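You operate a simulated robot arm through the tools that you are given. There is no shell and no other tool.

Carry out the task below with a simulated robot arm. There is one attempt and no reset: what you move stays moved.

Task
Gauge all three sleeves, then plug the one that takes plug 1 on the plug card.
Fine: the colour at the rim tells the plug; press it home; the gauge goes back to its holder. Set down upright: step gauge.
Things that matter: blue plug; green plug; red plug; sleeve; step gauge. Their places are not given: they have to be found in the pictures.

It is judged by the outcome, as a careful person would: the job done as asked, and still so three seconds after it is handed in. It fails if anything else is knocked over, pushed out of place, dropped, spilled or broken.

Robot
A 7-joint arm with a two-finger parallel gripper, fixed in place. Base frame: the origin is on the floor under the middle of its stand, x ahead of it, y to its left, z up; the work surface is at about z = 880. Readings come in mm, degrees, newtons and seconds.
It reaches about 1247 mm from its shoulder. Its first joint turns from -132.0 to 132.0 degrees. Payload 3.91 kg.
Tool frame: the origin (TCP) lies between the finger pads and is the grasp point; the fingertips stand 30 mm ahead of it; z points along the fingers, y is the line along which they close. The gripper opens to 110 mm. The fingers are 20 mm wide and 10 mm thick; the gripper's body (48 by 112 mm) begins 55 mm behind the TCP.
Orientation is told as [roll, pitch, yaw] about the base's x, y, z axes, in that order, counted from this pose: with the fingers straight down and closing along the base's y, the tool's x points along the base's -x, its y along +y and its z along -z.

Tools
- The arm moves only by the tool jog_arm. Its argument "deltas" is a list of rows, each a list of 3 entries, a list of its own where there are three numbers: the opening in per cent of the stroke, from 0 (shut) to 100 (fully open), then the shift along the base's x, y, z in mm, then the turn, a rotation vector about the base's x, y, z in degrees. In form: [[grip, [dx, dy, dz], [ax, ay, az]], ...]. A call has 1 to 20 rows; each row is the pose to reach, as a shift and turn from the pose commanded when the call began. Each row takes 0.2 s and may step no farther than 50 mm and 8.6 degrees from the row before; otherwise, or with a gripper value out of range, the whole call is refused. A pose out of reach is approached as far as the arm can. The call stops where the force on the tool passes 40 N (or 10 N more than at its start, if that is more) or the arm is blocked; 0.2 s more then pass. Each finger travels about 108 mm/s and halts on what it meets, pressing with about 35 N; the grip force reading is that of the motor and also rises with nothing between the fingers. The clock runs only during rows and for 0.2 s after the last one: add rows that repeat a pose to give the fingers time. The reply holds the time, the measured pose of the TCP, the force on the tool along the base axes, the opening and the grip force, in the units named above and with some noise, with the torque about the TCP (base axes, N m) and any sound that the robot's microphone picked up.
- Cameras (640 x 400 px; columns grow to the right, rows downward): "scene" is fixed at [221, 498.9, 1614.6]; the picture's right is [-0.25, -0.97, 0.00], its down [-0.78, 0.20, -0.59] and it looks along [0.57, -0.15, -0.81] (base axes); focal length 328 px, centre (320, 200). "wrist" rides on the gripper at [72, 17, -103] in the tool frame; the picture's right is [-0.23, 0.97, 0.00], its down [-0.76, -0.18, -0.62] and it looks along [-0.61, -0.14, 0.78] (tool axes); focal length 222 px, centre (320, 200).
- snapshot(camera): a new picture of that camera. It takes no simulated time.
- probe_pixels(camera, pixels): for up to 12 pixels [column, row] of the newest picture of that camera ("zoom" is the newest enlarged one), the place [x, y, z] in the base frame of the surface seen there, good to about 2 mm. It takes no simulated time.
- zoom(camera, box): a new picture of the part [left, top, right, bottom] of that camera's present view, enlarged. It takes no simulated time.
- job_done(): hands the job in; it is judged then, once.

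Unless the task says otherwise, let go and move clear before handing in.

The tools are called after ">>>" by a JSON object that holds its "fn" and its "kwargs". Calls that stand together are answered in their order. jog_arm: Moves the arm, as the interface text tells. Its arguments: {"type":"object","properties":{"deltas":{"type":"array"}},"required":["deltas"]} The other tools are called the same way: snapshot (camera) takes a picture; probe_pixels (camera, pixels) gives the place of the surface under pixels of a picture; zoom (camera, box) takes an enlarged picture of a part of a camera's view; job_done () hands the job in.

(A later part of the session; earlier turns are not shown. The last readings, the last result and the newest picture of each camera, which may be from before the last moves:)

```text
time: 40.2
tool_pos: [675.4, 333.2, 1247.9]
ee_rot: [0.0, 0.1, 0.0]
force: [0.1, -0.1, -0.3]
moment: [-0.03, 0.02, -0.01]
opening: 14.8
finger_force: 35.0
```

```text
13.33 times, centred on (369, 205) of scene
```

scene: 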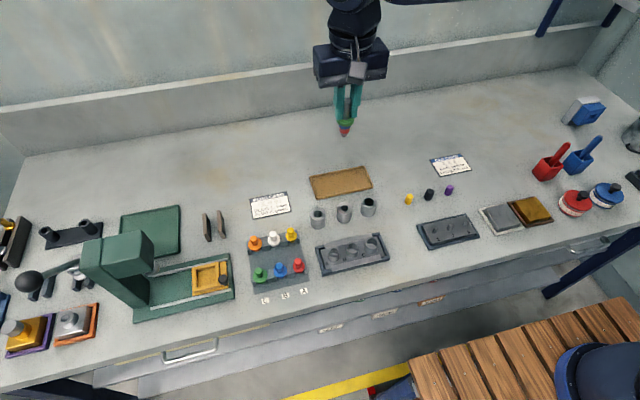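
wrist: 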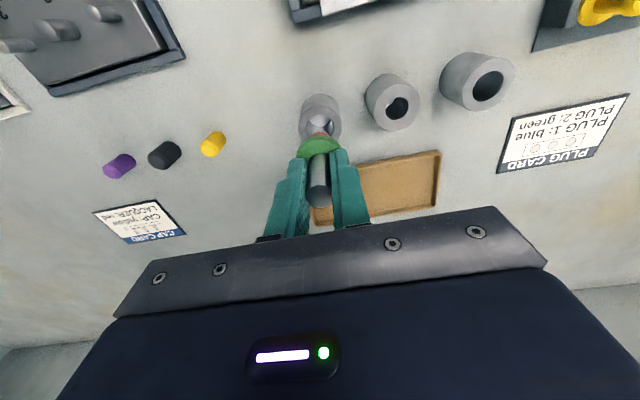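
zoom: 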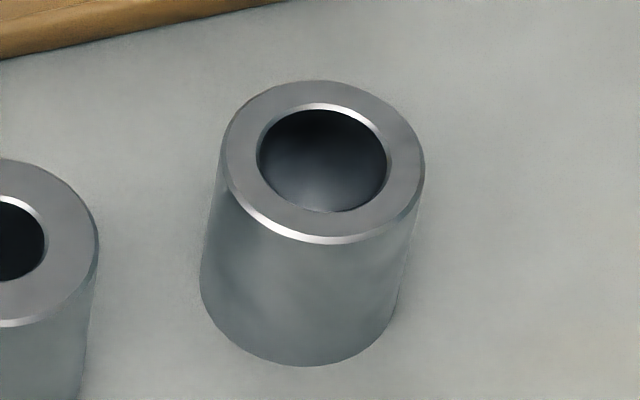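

Measured from the zooms, the gauge steps are about tip 16.3, red 19.7, blue 22.6 mm, and bores about 18.9 (middle), 21.5–22 (left), 25 (right), so left = blue, middle = red, right = green. Now I'll carry the gauge back to above its holder.

>>> {"fn": "jog_arm", "kwargs": {"deltas": [[0, [5, 40, 0], [0, 0, 0]], [0, [10, 80, 0], [0, 0, 0]], [0, [15, 120, 0], [0, 0, 0]], [0, [20, 160, -10], [0, 0, 0]], [0, [25, 200, -30], [0, 0, 0]], [0, [30, 240, -60], [0, 0, 0]], [0, [35, 280, -90], [0, 0, 0]], [0, [41, 316.8, -120], [0, 0, 0]], [0, [41, 316.8, -160], [0, 0, 0]], [0, [41, 316.8, -195], [0, 0, 0]], [0, [41, 316.8, -195], [0, 0, 0]], [0, [41, 316.8, -195], [0, 0, 0]]]}}

>>> {"fn": "snapshot", "kwargs": {"camera": "wrist"}}

>>> {"fn": "zoom", "kwargs": {"camera": "scene", "box": [185, 175, 240, 245]}}

>>> {"fn": "zoom", "kwargs": {"camera": "wrist", "box": [280, 60, 360, 160]}}

```text
refused: row 6 steps farther than a row can; nothing moved
```

```text
taken
```

wrist: 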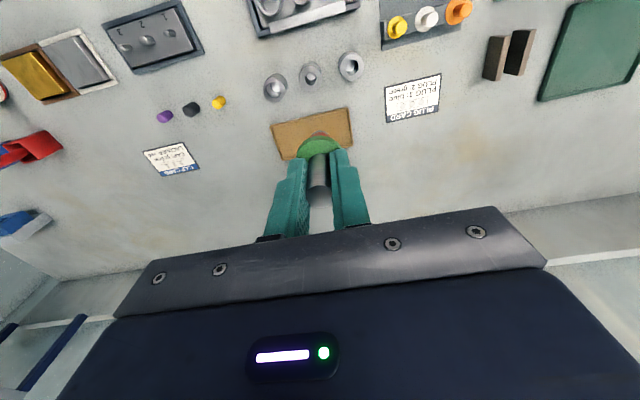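

```text
5.71 times, centred on (212, 210) of scene
```

zoom: 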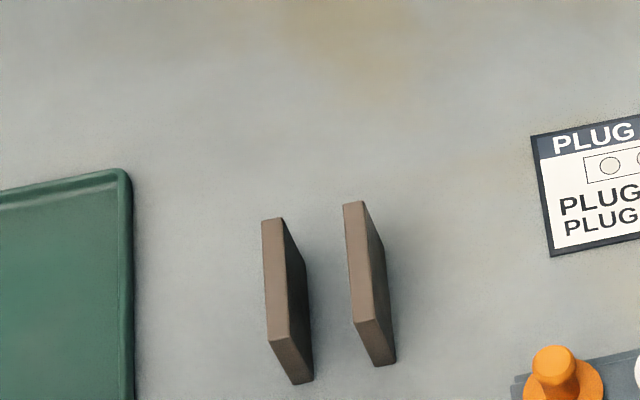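

```text
4.00 times, centred on (320, 110) of wrist
```

zoom: 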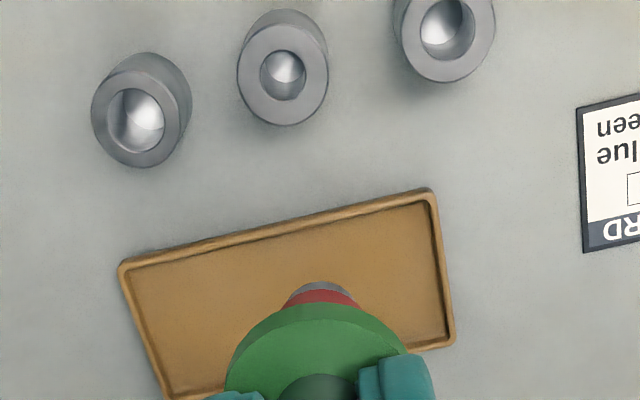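

The call was refused because one row stepped too far; nothing moved. While the holder is unobstructed, I'll probe its block tops, then redo the move with smaller steps.

>>> {"fn": "zoom", "kwargs": {"camera": "scene", "box": [195, 200, 235, 240]}}

>>> {"fn": "jog_arm", "kwargs": {"deltas": [[0, [5, 40, 0], [0, 0, 0]], [0, [10, 80, 0], [0, 0, 0]], [0, [15, 120, 0], [0, 0, 0]], [0, [20, 160, -10], [0, 0, 0]], [0, [25, 200, -25], [0, 0, 0]], [0, [30, 240, -45], [0, 0, 0]], [0, [35, 280, -65], [0, 0, 0]], [0, [41, 316.8, -85], [0, 0, 0]], [0, [41, 316.8, -120], [0, 0, 0]], [0, [41, 316.8, -160], [0, 0, 0]], [0, [41, 316.8, -195], [0, 0, 0]], [0, [41, 316.8, -195], [0, 0, 0]], [0, [41, 316.8, -195], [0, 0, 0]]]}}

>>> {"fn": "snapshot", "kwargs": {"camera": "wrist"}}

>>> {"fn": "zoom", "kwargs": {"camera": "scene", "box": [185, 175, 240, 245]}}

>>> {"fn": "zoom", "kwargs": {"camera": "wrist", "box": [280, 60, 360, 160]}}

```text
10.00 times, centred on (215, 220) of scene
```

zoom: 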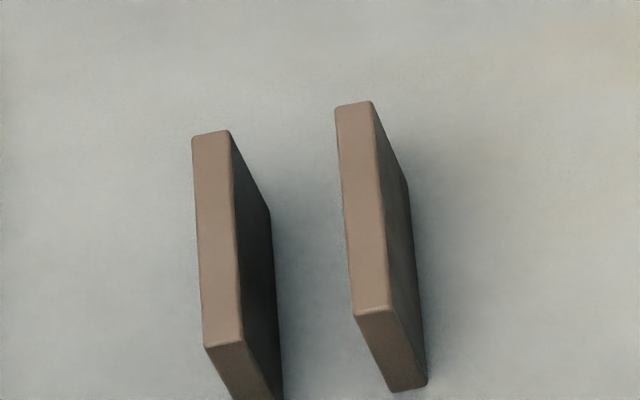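

```text
time: 43.0
tool_pos: [714.3, 648.3, 1052.8]
ee_rot: [-0.1, 0.0, 0.0]
force: [-0.8, -0.8, -0.9]
moment: [-0.02, -0.04, -0.04]
opening: 14.9
finger_force: 34.9
```

```text
taken
```

wrist: 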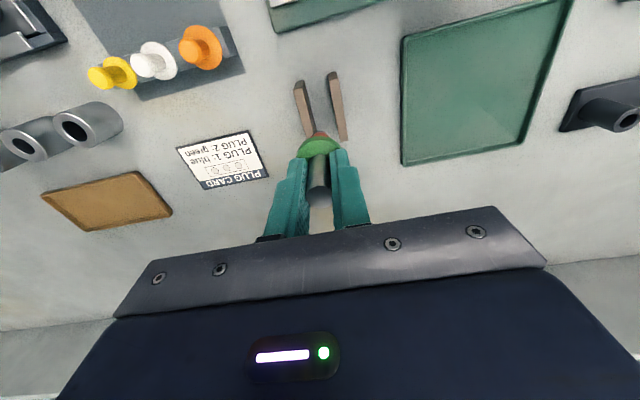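

```text
5.71 times, centred on (212, 210) of scene
```

zoom: 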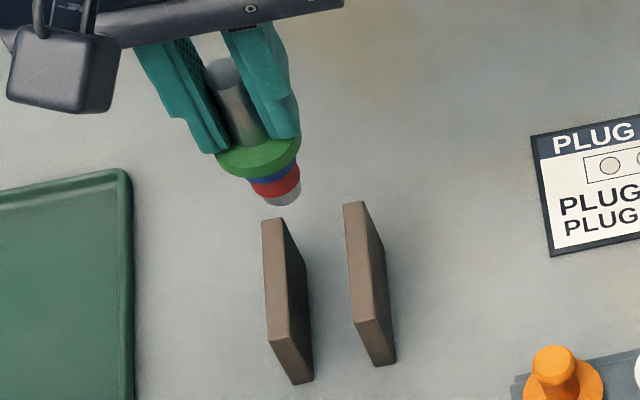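

```text
4.00 times, centred on (320, 110) of wrist
```

zoom: 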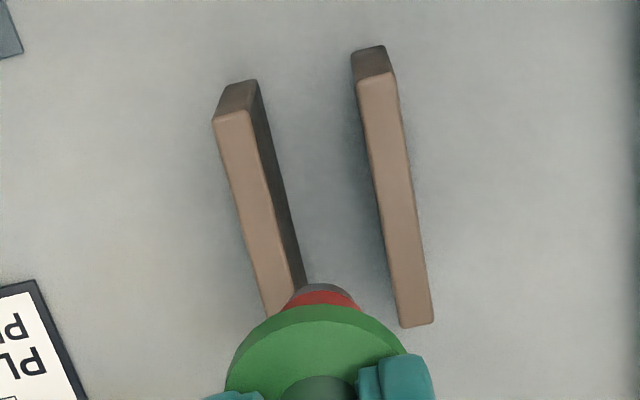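

Gauge hovers near the holder. I'll probe the block tops to determine the slot centre and direction precisely.

>>> {"fn": "probe_pixels", "kwargs": {"camera": "zoom", "pixels": [[218, 128], [248, 124], [365, 92], [392, 88], [405, 318], [430, 315], [262, 250], [285, 250], [385, 250], [410, 250], [232, 170], [380, 170]]}}

>>> {"fn": "zoom", "kwargs": {"camera": "scene", "box": [195, 200, 235, 240]}}

>>> {"fn": "probe_pixels", "kwargs": {"camera": "zoom", "pixels": [[195, 140], [226, 135], [240, 338], [208, 342], [338, 112], [370, 106], [388, 305], [357, 312], [236, 240], [347, 210], [200, 240], [380, 210]]}}

```text
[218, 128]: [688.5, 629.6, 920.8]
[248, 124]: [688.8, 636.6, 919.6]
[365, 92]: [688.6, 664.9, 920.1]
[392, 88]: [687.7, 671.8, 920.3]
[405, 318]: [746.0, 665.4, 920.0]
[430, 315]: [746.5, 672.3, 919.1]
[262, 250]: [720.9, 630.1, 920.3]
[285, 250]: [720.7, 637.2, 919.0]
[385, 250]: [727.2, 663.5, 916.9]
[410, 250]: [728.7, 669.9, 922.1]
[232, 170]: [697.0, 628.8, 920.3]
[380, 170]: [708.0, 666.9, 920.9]
```

```text
10.00 times, centred on (215, 220) of scene
```

zoom: 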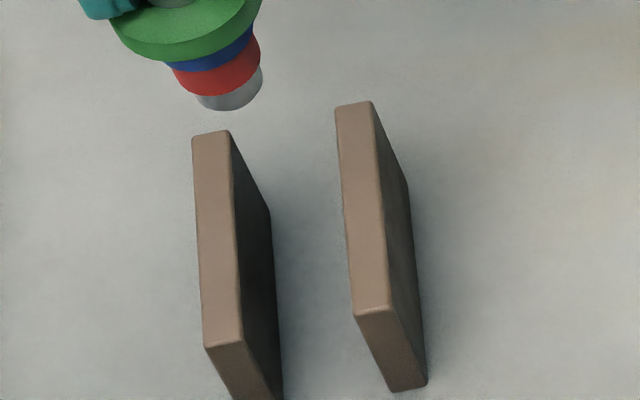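

```text
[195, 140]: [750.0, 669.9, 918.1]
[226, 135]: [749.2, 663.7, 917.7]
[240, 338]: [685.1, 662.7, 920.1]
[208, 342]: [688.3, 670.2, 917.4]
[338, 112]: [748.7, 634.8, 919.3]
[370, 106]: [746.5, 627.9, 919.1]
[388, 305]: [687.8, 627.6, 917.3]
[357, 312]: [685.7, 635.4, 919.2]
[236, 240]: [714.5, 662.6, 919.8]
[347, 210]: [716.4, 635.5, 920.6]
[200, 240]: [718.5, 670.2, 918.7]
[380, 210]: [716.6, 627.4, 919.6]
```

The slot is centred at about (717.5, 650) with a 27–28 mm gap. I'll shift over it and lower so the tip is just above the blocks, then check alignment.

>>> {"fn": "jog_arm", "kwargs": {"deltas": [[0, [2.5, 1.3, -15], [0, 0, 0]], [0, [2.5, 1.3, -30], [0, 0, 0]], [0, [2.5, 1.3, -45], [0, 0, 0]], [0, [2.5, 1.3, -45], [0, 0, 0]]]}}

>>> {"fn": "zoom", "kwargs": {"camera": "scene", "box": [190, 190, 235, 235]}}

>>> {"fn": "zoom", "kwargs": {"camera": "wrist", "box": [280, 80, 360, 180]}}

```text
time: 44.0
tool_pos: [719.2, 647.0, 1007.1]
ee_rot: [0.0, -0.1, -0.1]
force: [0.3, 0.2, -2.1]
moment: [0.03, -0.01, 0.01]
opening: 15.1
finger_force: 35.2
```

```text
8.89 times, centred on (212, 212) of scene
```

zoom: 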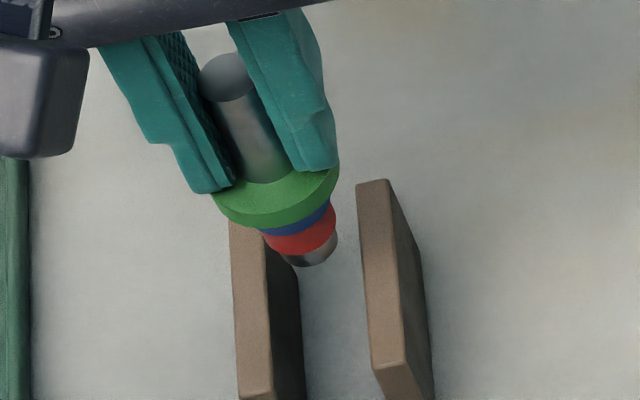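

```text
4.00 times, centred on (320, 130) of wrist
```

zoom: 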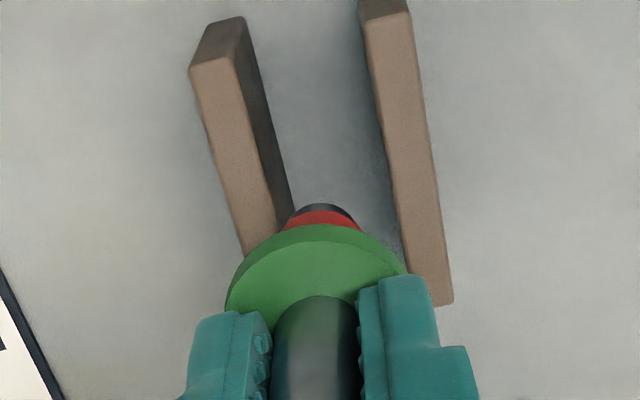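

The wrist view shows the slot centre at x≈333 vs the gauge at ≈320, i.e. the gauge is ~2.9 mm short in +y. I'll correct that and check again slightly lower.

>>> {"fn": "jog_arm", "kwargs": {"deltas": [[0, [-1, 2.9, 0], [0, 0, 0]], [0, [-1, 2.9, -4], [0, 0, 0]], [0, [-1, 2.9, -8], [0, 0, 0]], [0, [-1, 2.9, -8], [0, 0, 0]]]}}

>>> {"fn": "zoom", "kwargs": {"camera": "scene", "box": [190, 190, 235, 235]}}

>>> {"fn": "zoom", "kwargs": {"camera": "wrist", "box": [280, 80, 360, 180]}}

```text
time: 45.0
tool_pos: [715.8, 650.4, 998.1]
ee_rot: [0.0, 0.0, 0.0]
force: [0.3, -1.3, -0.9]
moment: [-0.02, 0.01, -0.01]
opening: 15.1
finger_force: 35.3
```

```text
8.89 times, centred on (212, 212) of scene
```

zoom: 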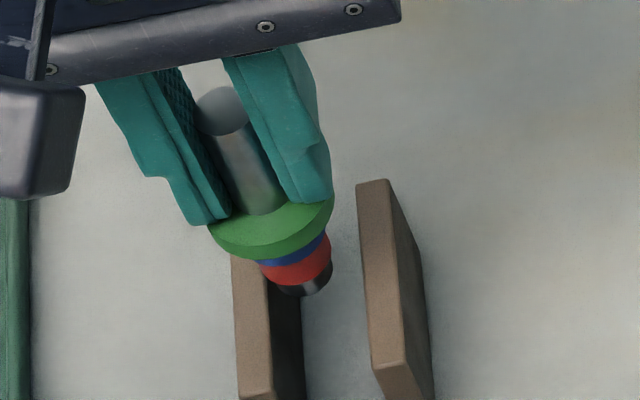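

```text
4.00 times, centred on (320, 130) of wrist
```

zoom: 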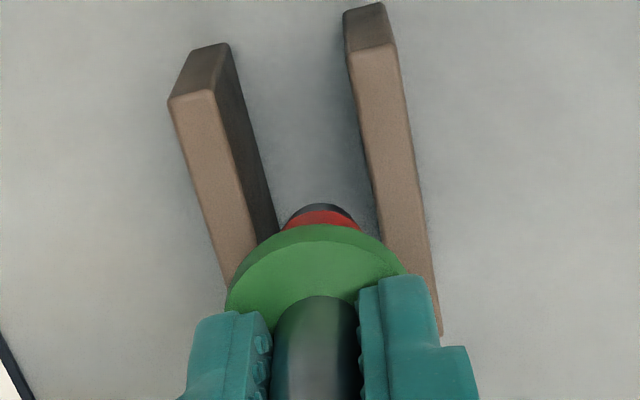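

The gauge is now centred in the slot (slot centre ≈317, gauge ≈319). I'll lower it into the holder, stopping a little above the seat to check.

>>> {"fn": "jog_arm", "kwargs": {"deltas": [[0, [0, 0, -8], [0, 0, 0]], [0, [0, 0, -16], [0, 0, 0]], [0, [0, 0, -24], [0, 0, 0]], [0, [0, 0, -31], [0, 0, 0]], [0, [0, 0, -34], [0, 0, 0]], [0, [0, 0, -34], [0, 0, 0]]]}}

>>> {"fn": "zoom", "kwargs": {"camera": "scene", "box": [190, 195, 235, 240]}}

>>> {"fn": "zoom", "kwargs": {"camera": "wrist", "box": [280, 80, 360, 180]}}

```text
time: 46.4
tool_pos: [717.0, 651.1, 963.4]
ee_rot: [0.0, 0.0, 0.1]
force: [0.0, -0.4, -1.4]
moment: [0.0, 0.03, 0.02]
opening: 15.0
finger_force: 34.4
```

```text
8.89 times, centred on (212, 218) of scene
```

zoom: 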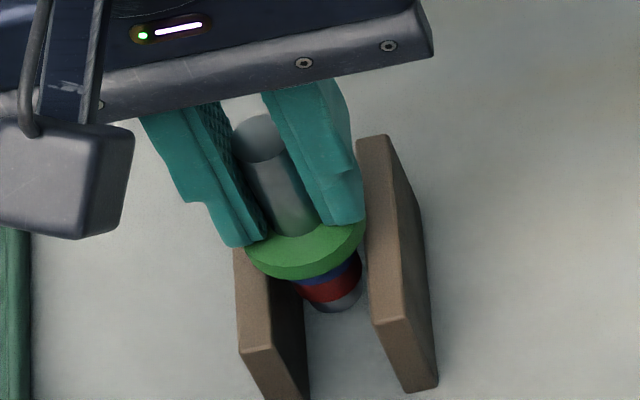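

```text
4.00 times, centred on (320, 130) of wrist
```

zoom: 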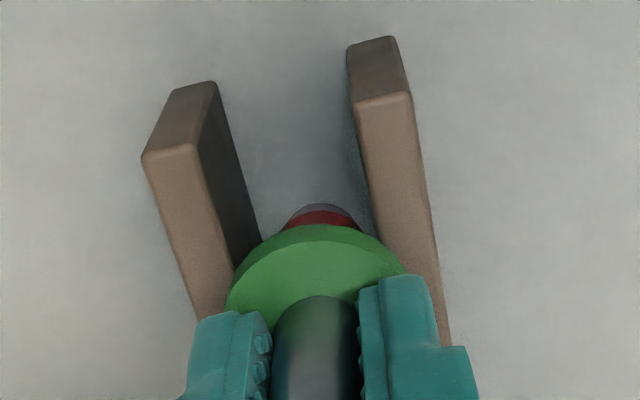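

Nicely centred with the flange ~6 mm above the block tops. I'll lower gently until it seats.

>>> {"fn": "jog_arm", "kwargs": {"deltas": [[0, [0, -0.3, -2], [0, 0, 0]], [0, [0, -0.3, -4], [0, 0, 0]], [0, [0, -0.3, -6], [0, 0, 0]], [0, [0, -0.3, -6], [0, 0, 0]]]}}

>>> {"fn": "zoom", "kwargs": {"camera": "scene", "box": [190, 195, 235, 240]}}

```text
time: 47.4
tool_pos: [715.1, 650.7, 958.3]
ee_rot: [0.0, 0.0, -0.1]
force: [0.1, -0.1, -1.7]
moment: [0.02, 0.03, -0.01]
opening: 14.9
finger_force: 35.2
```

```text
8.89 times, centred on (212, 218) of scene
```

zoom: 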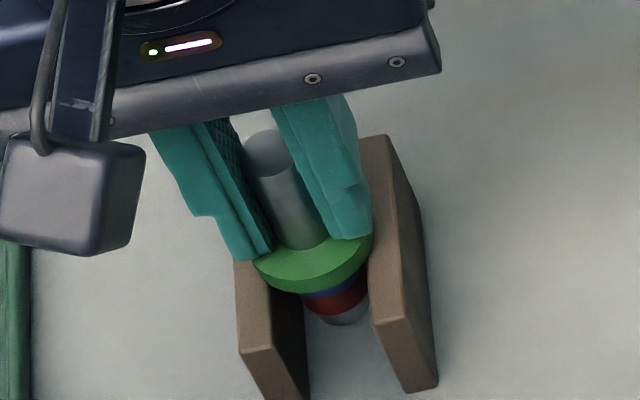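

Still no contact force at z≈958, the flange is right above the blocks. I'll lower a few more millimetres in 1 mm steps.

>>> {"fn": "jog_arm", "kwargs": {"deltas": [[0, [0, 0, -1], [0, 0, 0]], [0, [0, 0, -2], [0, 0, 0]], [0, [0, 0, -3], [0, 0, 0]], [0, [0, 0, -3], [0, 0, 0]]]}}

>>> {"fn": "zoom", "kwargs": {"camera": "scene", "box": [190, 195, 235, 240]}}

>>> {"fn": "zoom", "kwargs": {"camera": "wrist", "box": [280, 80, 360, 180]}}

```text
time: 48.4
tool_pos: [715.5, 652.5, 957.3]
ee_rot: [0.3, -0.2, 0.0]
force: [-0.1, 4.4, 23.2]
moment: [0.09, 0.26, 0.0]
opening: 15.1
finger_force: 34.7
```

```text
8.89 times, centred on (212, 218) of scene
```

zoom: 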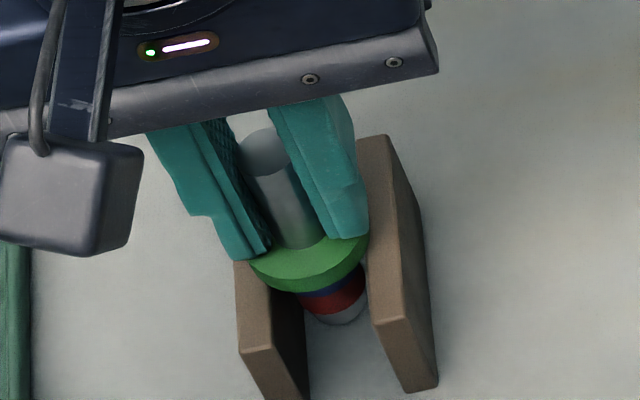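

```text
4.00 times, centred on (320, 130) of wrist
```

zoom: 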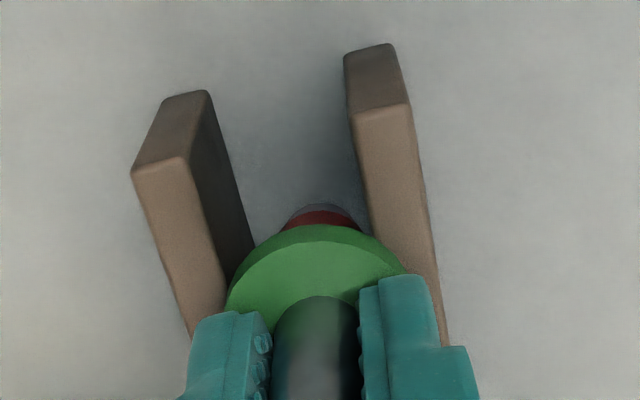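

The gauge is seated (23 N). I'll zoom in to check the flange overlaps both blocks before releasing.

>>> {"fn": "zoom", "kwargs": {"camera": "scene", "box": [200, 208, 230, 233]}}

>>> {"fn": "zoom", "kwargs": {"camera": "wrist", "box": [295, 125, 345, 160]}}

```text
16.00 times, centred on (215, 220) of scene
```

zoom: 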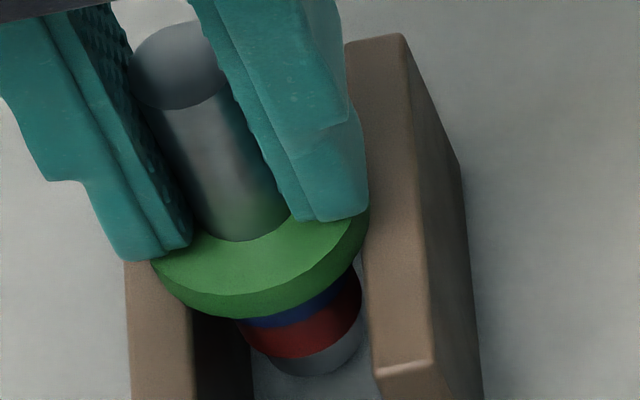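

```text
11.43 times, centred on (320, 142) of wrist
```

zoom: 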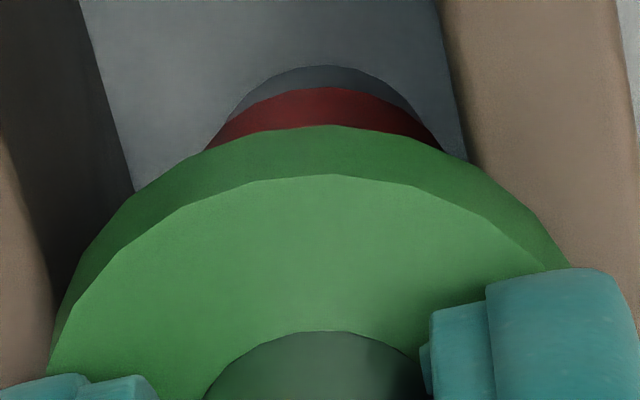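

The flange overlaps the +y block by ~5 mm but the −y block by only ~1 mm, so it's ~2 mm off-centre. I'll lift 3 mm, shift −2 mm in y and reseat.

>>> {"fn": "jog_arm", "kwargs": {"deltas": [[0, [0, 0, 2], [0, 0, 0]], [0, [0, 0, 4], [0, 0, 0]], [0, [0.5, -1, 4], [0, 0, 0]], [0, [0.5, -2, 4], [0, 0, 0]], [0, [0.5, -2, 4], [0, 0, 0]]]}}

>>> {"fn": "zoom", "kwargs": {"camera": "scene", "box": [200, 208, 230, 233]}}

>>> {"fn": "zoom", "kwargs": {"camera": "wrist", "box": [295, 125, 345, 160]}}

```text
time: 49.6
tool_pos: [715.6, 647.3, 959.0]
ee_rot: [0.0, 0.1, 0.1]
force: [-0.2, 7.9, -3.5]
moment: [0.4, 0.05, -0.03]
opening: 14.9
finger_force: 34.8
```

```text
16.00 times, centred on (215, 220) of scene
```

zoom: 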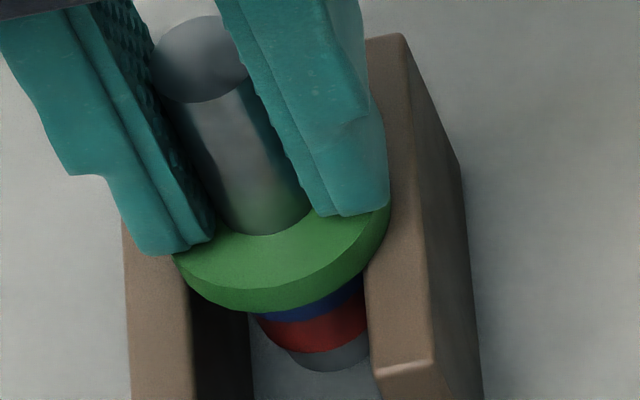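

```text
11.43 times, centred on (320, 142) of wrist
```

zoom: 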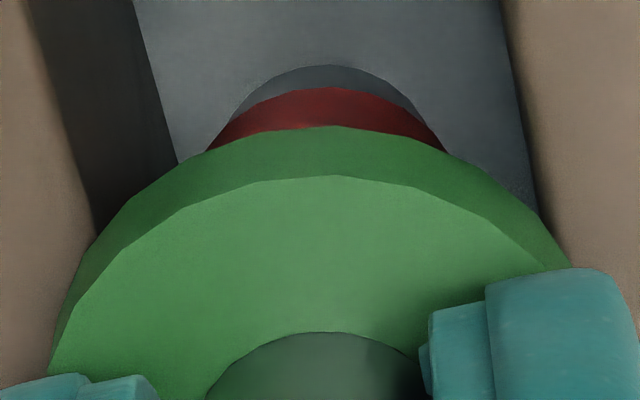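

Now it overshot the other way (flange overlaps the −y block more, 7.9 N in y). I'll shift back +2 mm while still lifted and check.

>>> {"fn": "jog_arm", "kwargs": {"deltas": [[0, [0, 1, 0], [0, 0, 0]], [0, [0, 1.8, 0], [0, 0, 0]], [0, [0, 1.8, 0], [0, 0, 0]], [0, [0, 1.8, 0], [0, 0, 0]]]}}

>>> {"fn": "zoom", "kwargs": {"camera": "wrist", "box": [295, 125, 345, 160]}}

>>> {"fn": "zoom", "kwargs": {"camera": "scene", "box": [200, 208, 230, 233]}}

```text
time: 50.6
tool_pos: [717.8, 651.1, 960.1]
ee_rot: [0.0, -0.2, -0.1]
force: [-0.5, -0.9, -1.2]
moment: [-0.01, 0.04, 0.01]
opening: 15.0
finger_force: 34.6
```

```text
11.43 times, centred on (320, 142) of wrist
```

zoom: 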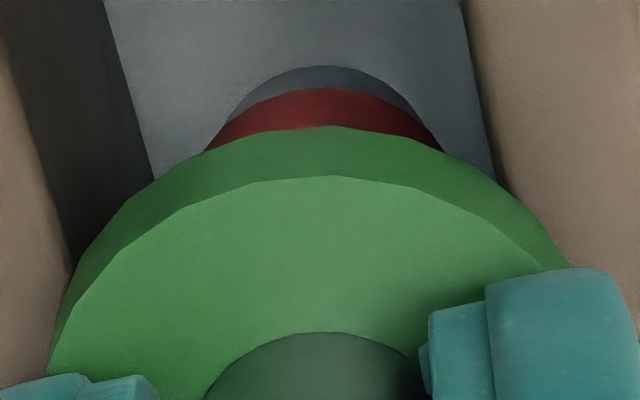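

```text
16.00 times, centred on (215, 220) of scene
```

zoom: 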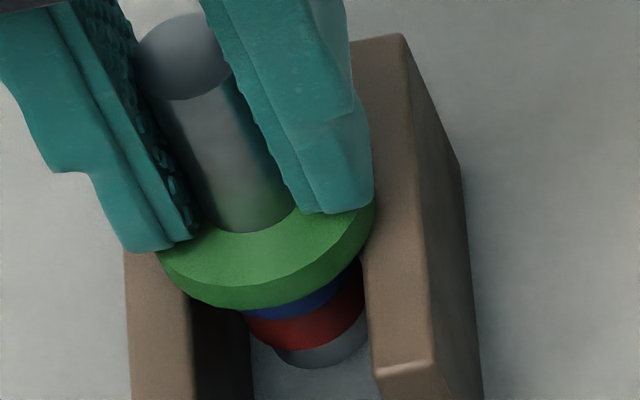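

Overlaps are now equal on both sides (≈47 vs ≈53 px). Lowering gently to seat.

>>> {"fn": "jog_arm", "kwargs": {"deltas": [[0, [0, 0, -1], [0, 0, 0]], [0, [0, 0, -2], [0, 0, 0]], [0, [0, 0, -3], [0, 0, 0]], [0, [0, 0, -3], [0, 0, 0]]]}}

>>> {"fn": "zoom", "kwargs": {"camera": "wrist", "box": [295, 125, 345, 160]}}

>>> {"fn": "zoom", "kwargs": {"camera": "scene", "box": [200, 208, 230, 233]}}

```text
time: 51.6
tool_pos: [716.3, 649.2, 958.3]
ee_rot: [0.1, -0.2, 0.0]
force: [-0.6, 0.1, 15.0]
moment: [-0.05, 0.13, -0.03]
opening: 15.3
finger_force: 34.9
```

```text
11.43 times, centred on (320, 142) of wrist
```

zoom: 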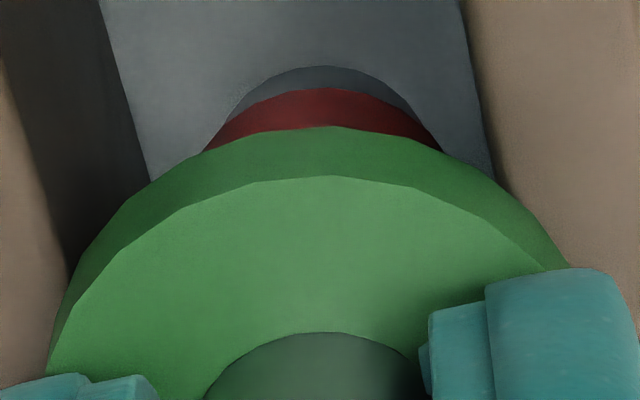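

```text
16.00 times, centred on (215, 220) of scene
```

zoom: 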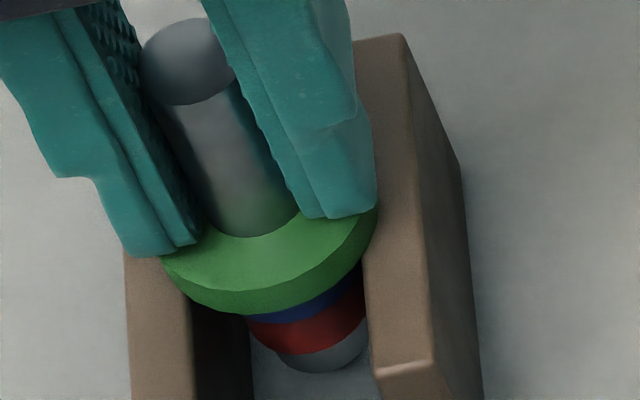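

Seated and centred with 15 N. I'll relieve the press by 1 mm, open the fingers, and check before lifting away.

>>> {"fn": "jog_arm", "kwargs": {"deltas": [[0, [0, 0, 1], [0, 0, 0]], [0, [0, 0, 1.3], [0, 0, 0]], [18, [0, 0, 1.3], [0, 0, 0]], [25, [0, 0, 1.5], [0, 0, 0]], [40, [0, 0, 2], [0, 0, 0]], [45, [0, 0, 2], [0, 0, 0]], [45, [0, 0, 2], [0, 0, 0]]]}}

>>> {"fn": "zoom", "kwargs": {"camera": "scene", "box": [190, 195, 235, 240]}}

>>> {"fn": "zoom", "kwargs": {"camera": "wrist", "box": [280, 80, 360, 200]}}

```text
time: 53.2
tool_pos: [716.7, 649.6, 957.8]
ee_rot: [0.0, -0.1, 0.0]
force: [0.2, -0.3, -0.3]
moment: [-0.01, 0.04, -0.02]
opening: 49.8
finger_force: 0.1
```

```text
8.89 times, centred on (212, 218) of scene
```

zoom: 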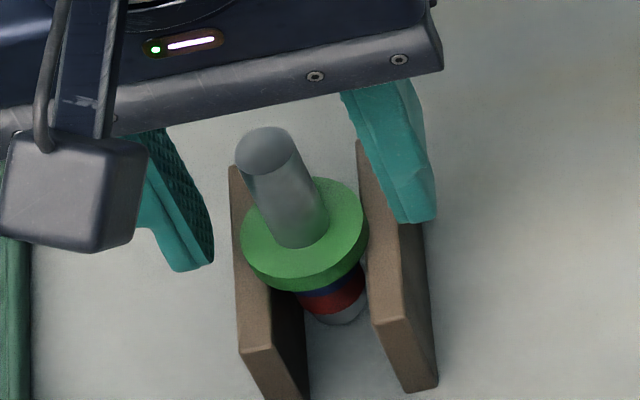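

```text
3.33 times, centred on (320, 140) of wrist
```

zoom: 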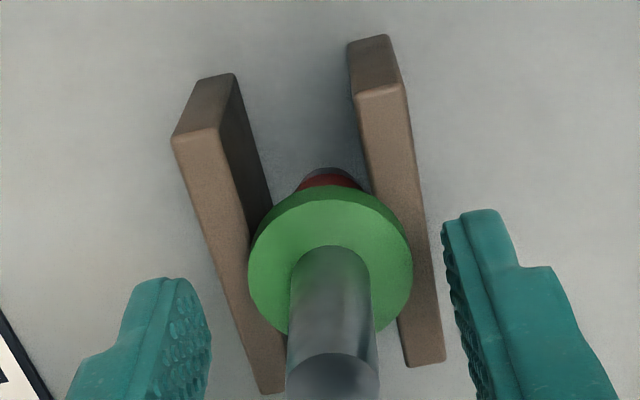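

The gauge stands upright, seated in its holder with the fingers clear. I'll lift straight up and then travel toward the blue plug at about (550, 506).

>>> {"fn": "jog_arm", "kwargs": {"deltas": [[45, [0, 0, 20], [0, 0, 0]], [45, [0, 0, 50], [0, 0, 0]], [45, [0, 0, 85], [0, 0, 0]], [45, [0, 0, 115], [0, 0, 0]], [45, [-30, -25, 115], [0, 0, 0]], [40, [-65, -55, 115], [0, 0, 0]], [35, [-100, -85, 110], [0, 0, 0]], [30, [-135, -115, 105], [0, 0, 0]], [28, [-166, -143.5, 95], [0, 0, 0]], [28, [-166, -143.5, 75], [0, 0, 0]], [28, [-166, -143.5, 75], [0, 0, 0]]]}}

>>> {"fn": "snapshot", "kwargs": {"camera": "wrist"}}

>>> {"fn": "snapshot", "kwargs": {"camera": "scene"}}

>>> {"fn": "zoom", "kwargs": {"camera": "scene", "box": [190, 195, 235, 240]}}

>>> {"fn": "zoom", "kwargs": {"camera": "wrist", "box": [260, 60, 380, 180]}}

```text
time: 55.6
tool_pos: [549.3, 505.3, 1033.1]
ee_rot: [0.0, 0.0, -0.1]
force: [-0.2, -0.3, 0.2]
moment: [-0.02, 0.0, 0.0]
opening: 30.6
finger_force: 0.1
```

```text
taken
```

wrist: 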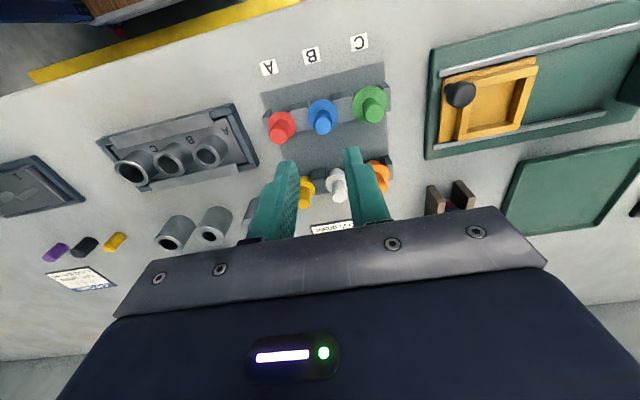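

```text
taken
```

scene: 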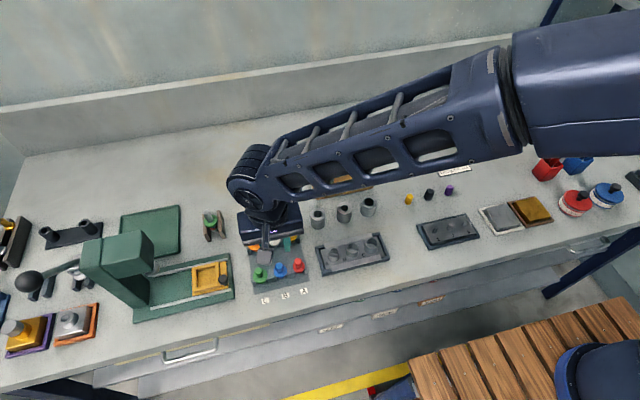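

```text
8.89 times, centred on (212, 218) of scene
```

zoom: 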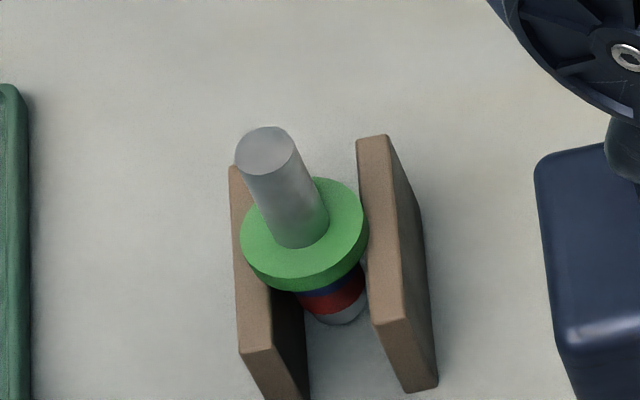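

```text
3.33 times, centred on (320, 120) of wrist
```

zoom: 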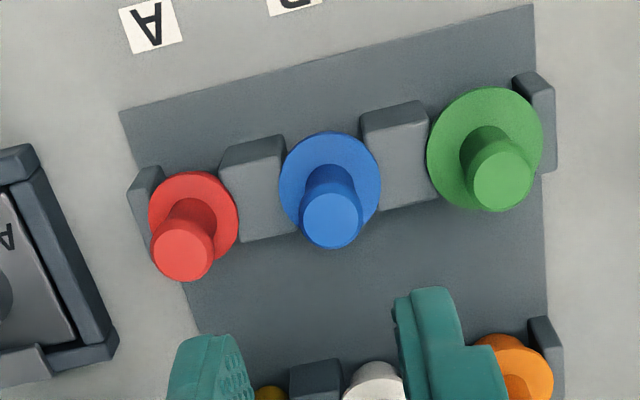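

The gauge is standing correctly in its holder. In the wrist view the blue knob is at about (323,126), ~3 mm in +y from the TCP axis; I'll probe to confirm.

>>> {"fn": "probe_pixels", "kwargs": {"camera": "zoom", "pixels": [[331, 220], [305, 222], [357, 218], [331, 197], [331, 243], [283, 190], [377, 180], [325, 137], [500, 180], [182, 250], [250, 185], [395, 150]]}}

>>> {"fn": "zoom", "kwargs": {"camera": "scene", "box": [255, 250, 315, 290]}}

```text
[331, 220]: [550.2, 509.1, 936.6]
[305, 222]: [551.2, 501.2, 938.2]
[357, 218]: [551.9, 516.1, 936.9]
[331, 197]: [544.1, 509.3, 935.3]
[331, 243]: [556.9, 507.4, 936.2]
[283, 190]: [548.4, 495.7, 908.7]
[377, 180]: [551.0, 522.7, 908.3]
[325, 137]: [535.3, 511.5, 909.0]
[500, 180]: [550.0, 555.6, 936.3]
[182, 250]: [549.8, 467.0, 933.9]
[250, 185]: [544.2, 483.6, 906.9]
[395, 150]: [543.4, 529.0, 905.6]
```

```text
10.00 times, centred on (285, 270) of scene
```

zoom: 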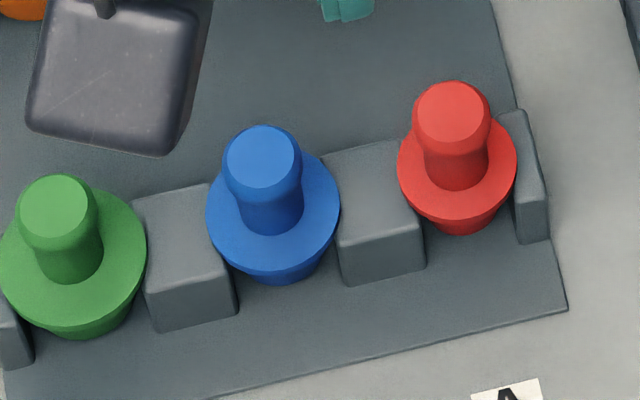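

The knob centre probes at (550.5, ~508) with top z≈936. I'll shift +3 mm in y and lower to just above the knob, then check again.

>>> {"fn": "jog_arm", "kwargs": {"deltas": [[28, [0, 3, -15], [0, 0, 0]], [28, [0, 3, -35], [0, 0, 0]], [28, [0, 3, -56], [0, 0, 0]], [28, [0, 3, -56], [0, 0, 0]]]}}

>>> {"fn": "zoom", "kwargs": {"camera": "wrist", "box": [260, 100, 380, 200]}}

>>> {"fn": "zoom", "kwargs": {"camera": "scene", "box": [255, 245, 315, 285]}}

```text
time: 56.6
tool_pos: [552.0, 507.5, 974.7]
ee_rot: [0.0, 0.1, 0.0]
force: [-0.6, 0.2, -0.7]
moment: [-0.03, -0.02, 0.0]
opening: 30.6
finger_force: 0.1
```

```text
4.00 times, centred on (320, 150) of wrist
```

zoom: 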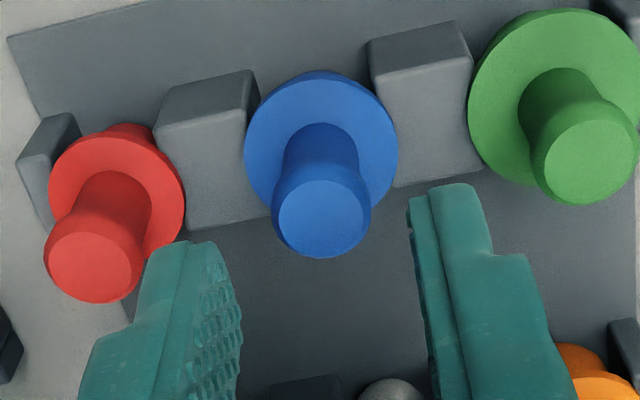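

```text
10.00 times, centred on (285, 265) of scene
```

zoom: 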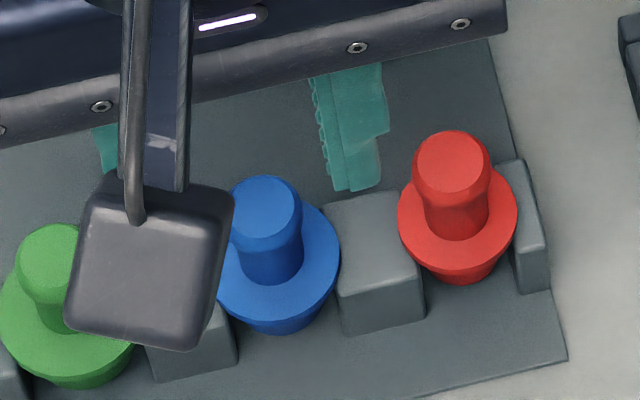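

Knob centred laterally (col 321 of the zoom), but ~2 mm to −x. I'll narrow the fingers a little, shift −2 mm in x and descend to TCP z≈942 around the knob.

>>> {"fn": "jog_arm", "kwargs": {"deltas": [[24, [-2, 0, 0], [0, 0, 0]], [24, [-2, 0, -10], [0, 0, 0]], [24, [-2, 0, -20], [0, 0, 0]], [24, [-2, 0, -28], [0, 0, 0]], [24, [-2, 0, -32], [0, 0, 0]], [24, [-2, 0, -32], [0, 0, 0]]]}}

>>> {"fn": "zoom", "kwargs": {"camera": "wrist", "box": [260, 120, 380, 220]}}

>>> {"fn": "zoom", "kwargs": {"camera": "scene", "box": [255, 245, 315, 285]}}

```text
time: 58.0
tool_pos: [547.5, 508.9, 945.5]
ee_rot: [-0.1, 0.0, 0.0]
force: [0.4, 0.2, 1.6]
moment: [-0.01, 0.0, -0.01]
opening: 26.4
finger_force: 0.1
```

```text
4.00 times, centred on (320, 170) of wrist
```

zoom: 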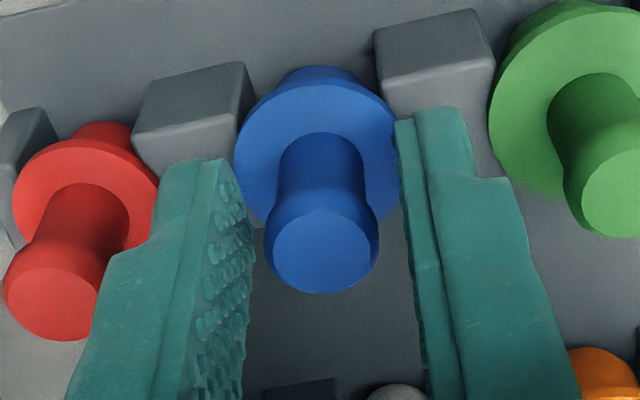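

```text
10.00 times, centred on (285, 265) of scene
```

zoom: 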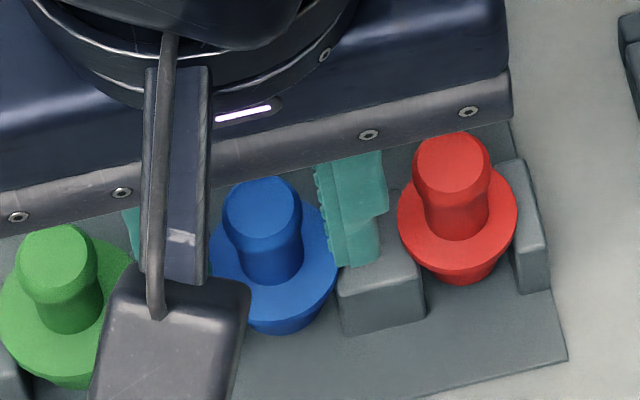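

The knob is between the fingers; TCP z≈945.5 and ~1.5 mm too far in −x. I'll nudge and lower 3 mm more, then close.

>>> {"fn": "jog_arm", "kwargs": {"deltas": [[24, [1.5, 0, -1.5], [0, 0, 0]], [24, [1.5, 0, -3], [0, 0, 0]], [24, [1.5, 0, -3], [0, 0, 0]]]}}

>>> {"fn": "zoom", "kwargs": {"camera": "wrist", "box": [260, 120, 380, 220]}}

>>> {"fn": "zoom", "kwargs": {"camera": "scene", "box": [255, 245, 315, 285]}}

```text
time: 58.8
tool_pos: [549.4, 508.9, 941.8]
ee_rot: [0.0, 0.0, 0.1]
force: [0.3, 0.2, 0.4]
moment: [-0.02, 0.01, 0.03]
opening: 26.3
finger_force: 0.2
```

```text
4.00 times, centred on (320, 170) of wrist
```

zoom: 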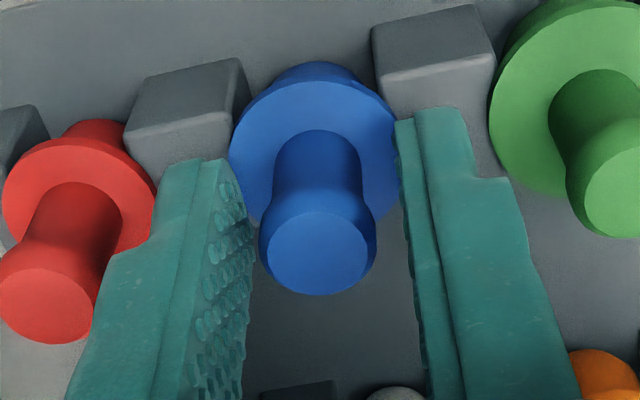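

```text
10.00 times, centred on (285, 265) of scene
```

zoom: 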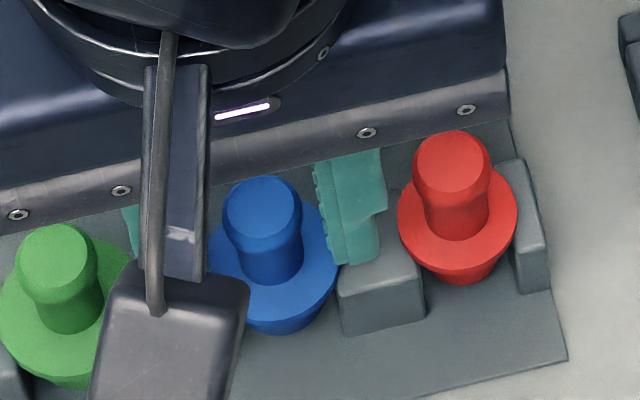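

The knob is well centred at TCP z≈942. Closing the gripper.

>>> {"fn": "jog_arm", "kwargs": {"deltas": [[18, [0, 0, 0], [0, 0, 0]], [12, [0, 0, 0], [0, 0, 0]], [5, [0, 0, 0], [0, 0, 0]], [0, [0, 0, 0], [0, 0, 0]], [0, [0, 0, 0], [0, 0, 0]]]}}

>>> {"fn": "zoom", "kwargs": {"camera": "wrist", "box": [260, 120, 380, 220]}}

```text
time: 60.0
tool_pos: [549.6, 509.2, 943.3]
ee_rot: [0.1, 0.0, -0.1]
force: [-0.4, -0.2, 0.1]
moment: [0.02, -0.02, 0.0]
opening: 15.5
finger_force: 35.0
```

```text
4.00 times, centred on (320, 170) of wrist
```

zoom: 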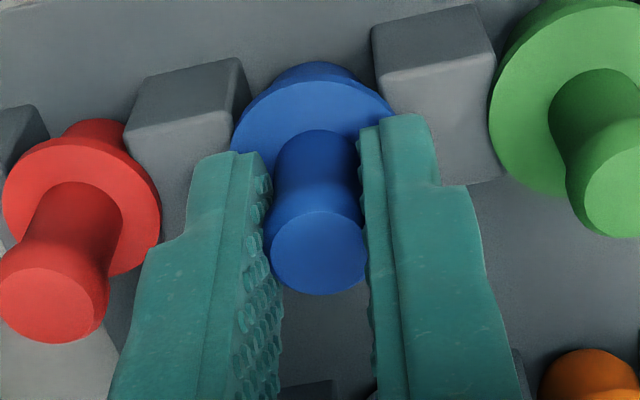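

The plug is gripped at 15.5 mm with 35 N. Lifting it straight up out of the rack.

>>> {"fn": "jog_arm", "kwargs": {"deltas": [[0, [0, 0, 3], [0, 0, 0]], [0, [0, 0, 8], [0, 0, 0]], [0, [0, 0, 15], [0, 0, 0]], [0, [0, 0, 25], [0, 0, 0]], [0, [0, 0, 40], [0, 0, 0]], [0, [0, 0, 60], [0, 0, 0]], [0, [0, 0, 80], [0, 0, 0]], [0, [0, 0, 80], [0, 0, 0]]]}}

>>> {"fn": "zoom", "kwargs": {"camera": "wrist", "box": [260, 80, 380, 220]}}

>>> {"fn": "snapshot", "kwargs": {"camera": "scene"}}

>>> {"fn": "zoom", "kwargs": {"camera": "scene", "box": [250, 225, 320, 285]}}

```text
time: 61.8
tool_pos: [549.2, 508.5, 1022.0]
ee_rot: [0.0, 0.0, 0.0]
force: [-0.5, -0.1, -0.2]
moment: [-0.02, 0.03, -0.01]
opening: 15.2
finger_force: 35.6
```

```text
2.86 times, centred on (320, 150) of wrist
```

zoom: 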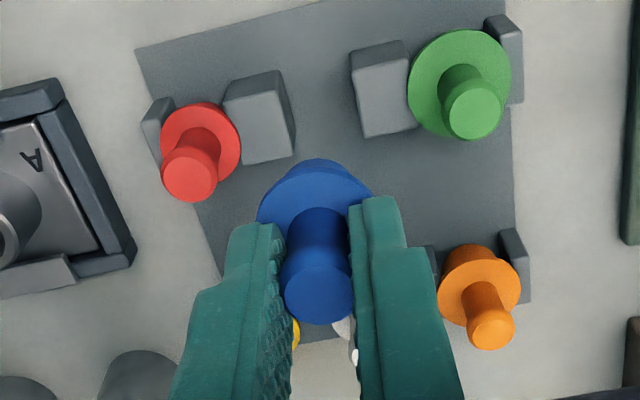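

```text
taken
```

scene: 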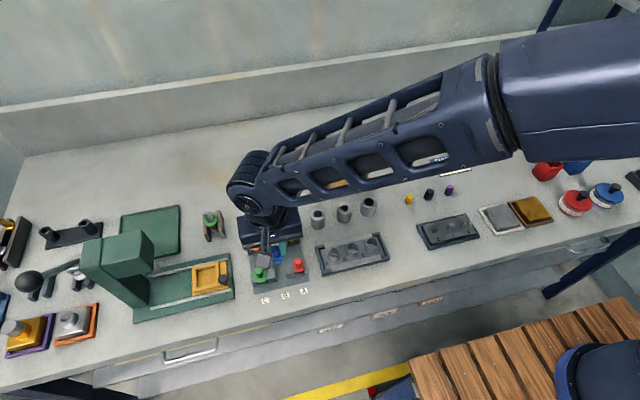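

```text
6.67 times, centred on (285, 255) of scene
```

zoom: 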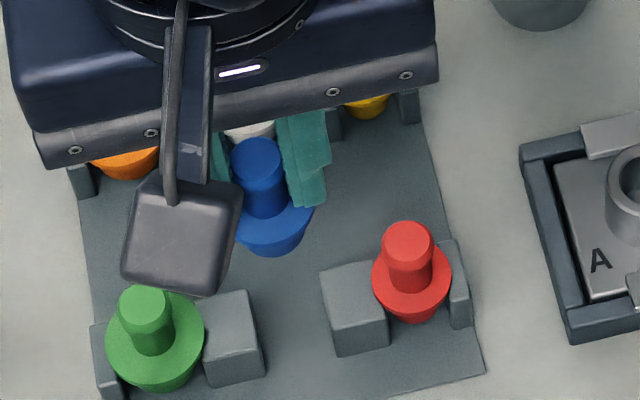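

The blue plug is lifted out cleanly. I'll carry it over to the left sleeve at about (671, 387), with height to spare.

>>> {"fn": "jog_arm", "kwargs": {"deltas": [[0, [0, 0, 20], [0, 0, 0]], [0, [15, -15, 38], [0, 0, 0]], [0, [40, -40, 40], [0, 0, 0]], [0, [70, -70, 40], [0, 0, 0]], [0, [100, -100, 40], [0, 0, 0]], [0, [121, -121.5, 40], [0, 0, 0]], [0, [121, -121.5, 20], [0, 0, 0]], [0, [121, -121.5, -10], [0, 0, 0]], [0, [121, -121.5, -10], [0, 0, 0]], [0, [121, -121.5, -10], [0, 0, 0]]]}}

>>> {"fn": "zoom", "kwargs": {"camera": "scene", "box": [303, 195, 333, 220]}}

>>> {"fn": "zoom", "kwargs": {"camera": "wrist", "box": [290, 80, 350, 180]}}

>>> {"fn": "snapshot", "kwargs": {"camera": "wrist"}}

```text
time: 64.0
tool_pos: [670.5, 387.4, 1015.6]
ee_rot: [0.0, 0.0, 0.0]
force: [0.7, -0.5, -0.4]
moment: [0.04, -0.02, 0.0]
opening: 15.5
finger_force: 34.9
```

```text
16.00 times, centred on (318, 208) of scene
```

zoom: 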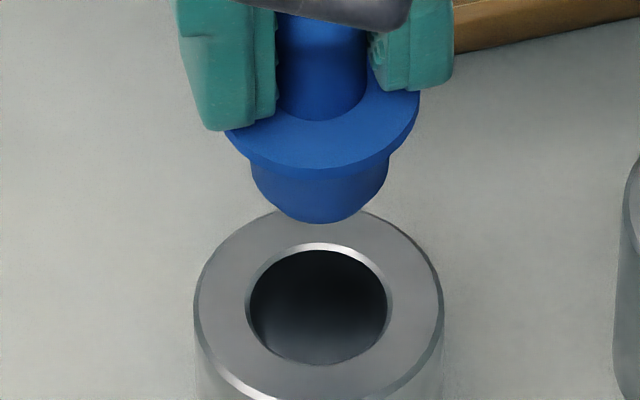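

```text
4.00 times, centred on (320, 130) of wrist
```

zoom: 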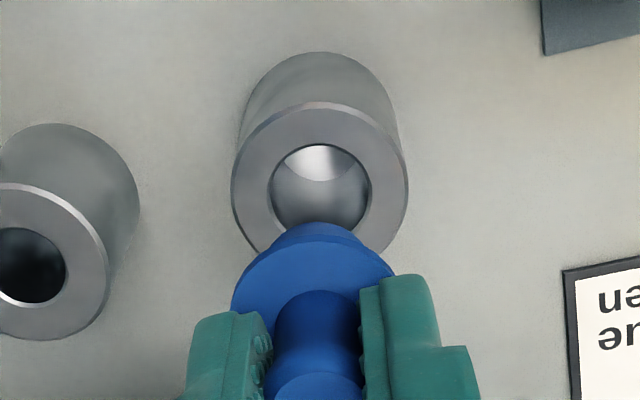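

```text
taken
```

wrist: 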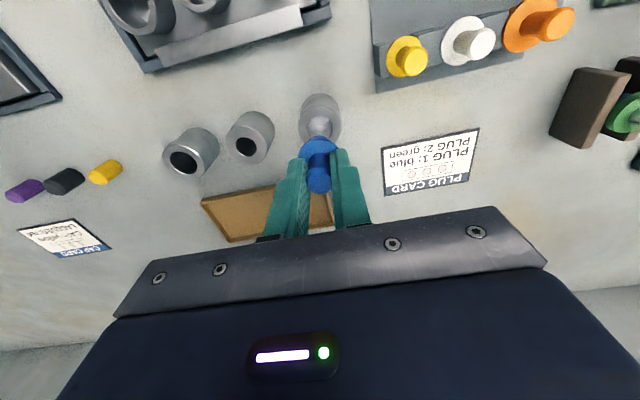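

The plug hangs over the left sleeve, well centred laterally (shank ≈319.5 vs bore 318.5). In x the sleeve seems ~1.2 mm toward −x; I'll correct and lower to just above the rim.

>>> {"fn": "jog_arm", "kwargs": {"deltas": [[0, [-1.2, 0, -8], [0, 0, 0]], [0, [-1.2, 0, -17], [0, 0, 0]], [0, [-1.2, 0, -25], [0, 0, 0]], [0, [-1.2, 0, -25], [0, 0, 0]]]}}

>>> {"fn": "zoom", "kwargs": {"camera": "scene", "box": [303, 198, 333, 223]}}

>>> {"fn": "zoom", "kwargs": {"camera": "wrist", "box": [300, 115, 340, 140]}}

```text
time: 65.0
tool_pos: [671.4, 387.6, 988.5]
ee_rot: [0.0, 0.0, -0.1]
force: [-0.4, 0.5, -0.4]
moment: [0.0, -0.04, -0.01]
opening: 15.4
finger_force: 34.8
```

```text
16.00 times, centred on (318, 210) of scene
```

zoom: 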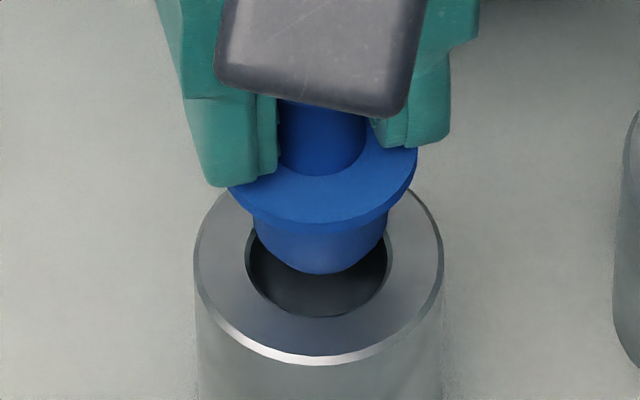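

```text
16.00 times, centred on (320, 128) of wrist
```

zoom: 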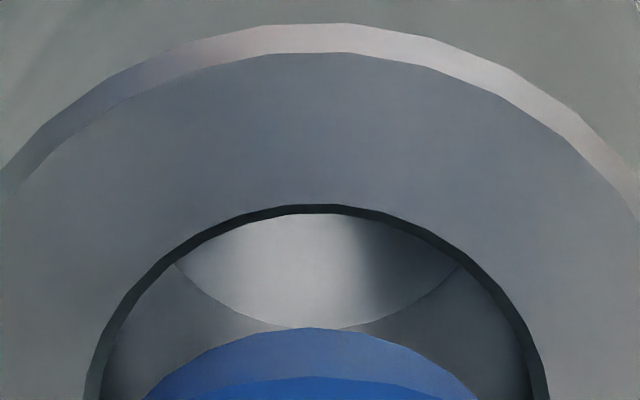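

The plug's tapered end is just above the rim; I'll nudge −1 mm in x, +0.3 mm in y and lower a little to compare the gaps at rim level.

>>> {"fn": "jog_arm", "kwargs": {"deltas": [[0, [-1.0, 0.3, -2], [0, 0, 0]], [0, [-1.0, 0.3, -5], [0, 0, 0]], [0, [-1.0, 0.3, -5], [0, 0, 0]], [0, [-1.0, 0.3, -5], [0, 0, 0]]]}}

>>> {"fn": "zoom", "kwargs": {"camera": "scene", "box": [303, 198, 333, 223]}}

>>> {"fn": "zoom", "kwargs": {"camera": "wrist", "box": [300, 115, 340, 140]}}

```text
time: 66.0
tool_pos: [668.1, 387.7, 981.4]
ee_rot: [0.0, 0.0, 0.0]
force: [-0.5, -0.4, 0.1]
moment: [0.0, 0.05, 0.02]
opening: 15.5
finger_force: 34.8
```

```text
16.00 times, centred on (318, 210) of scene
```

zoom: 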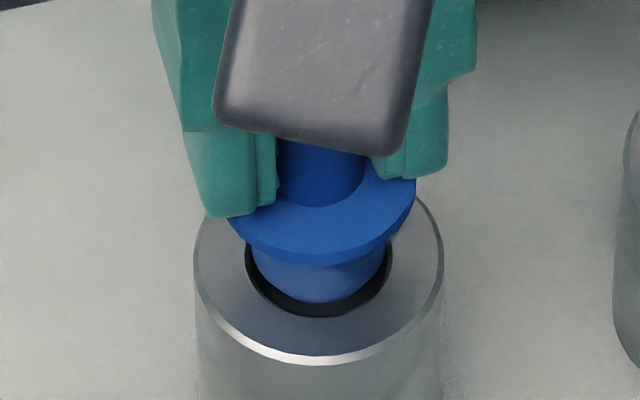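

```text
16.00 times, centred on (320, 128) of wrist
```

zoom: 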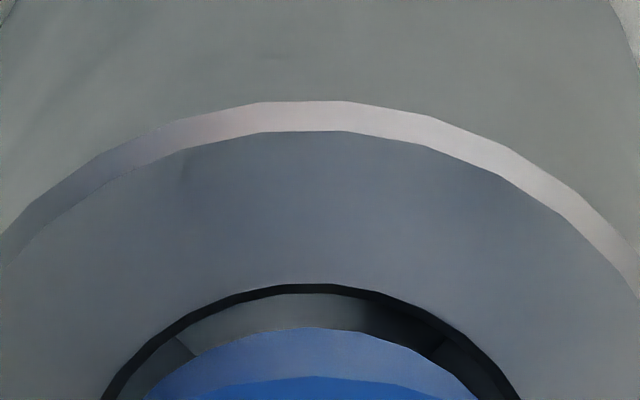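

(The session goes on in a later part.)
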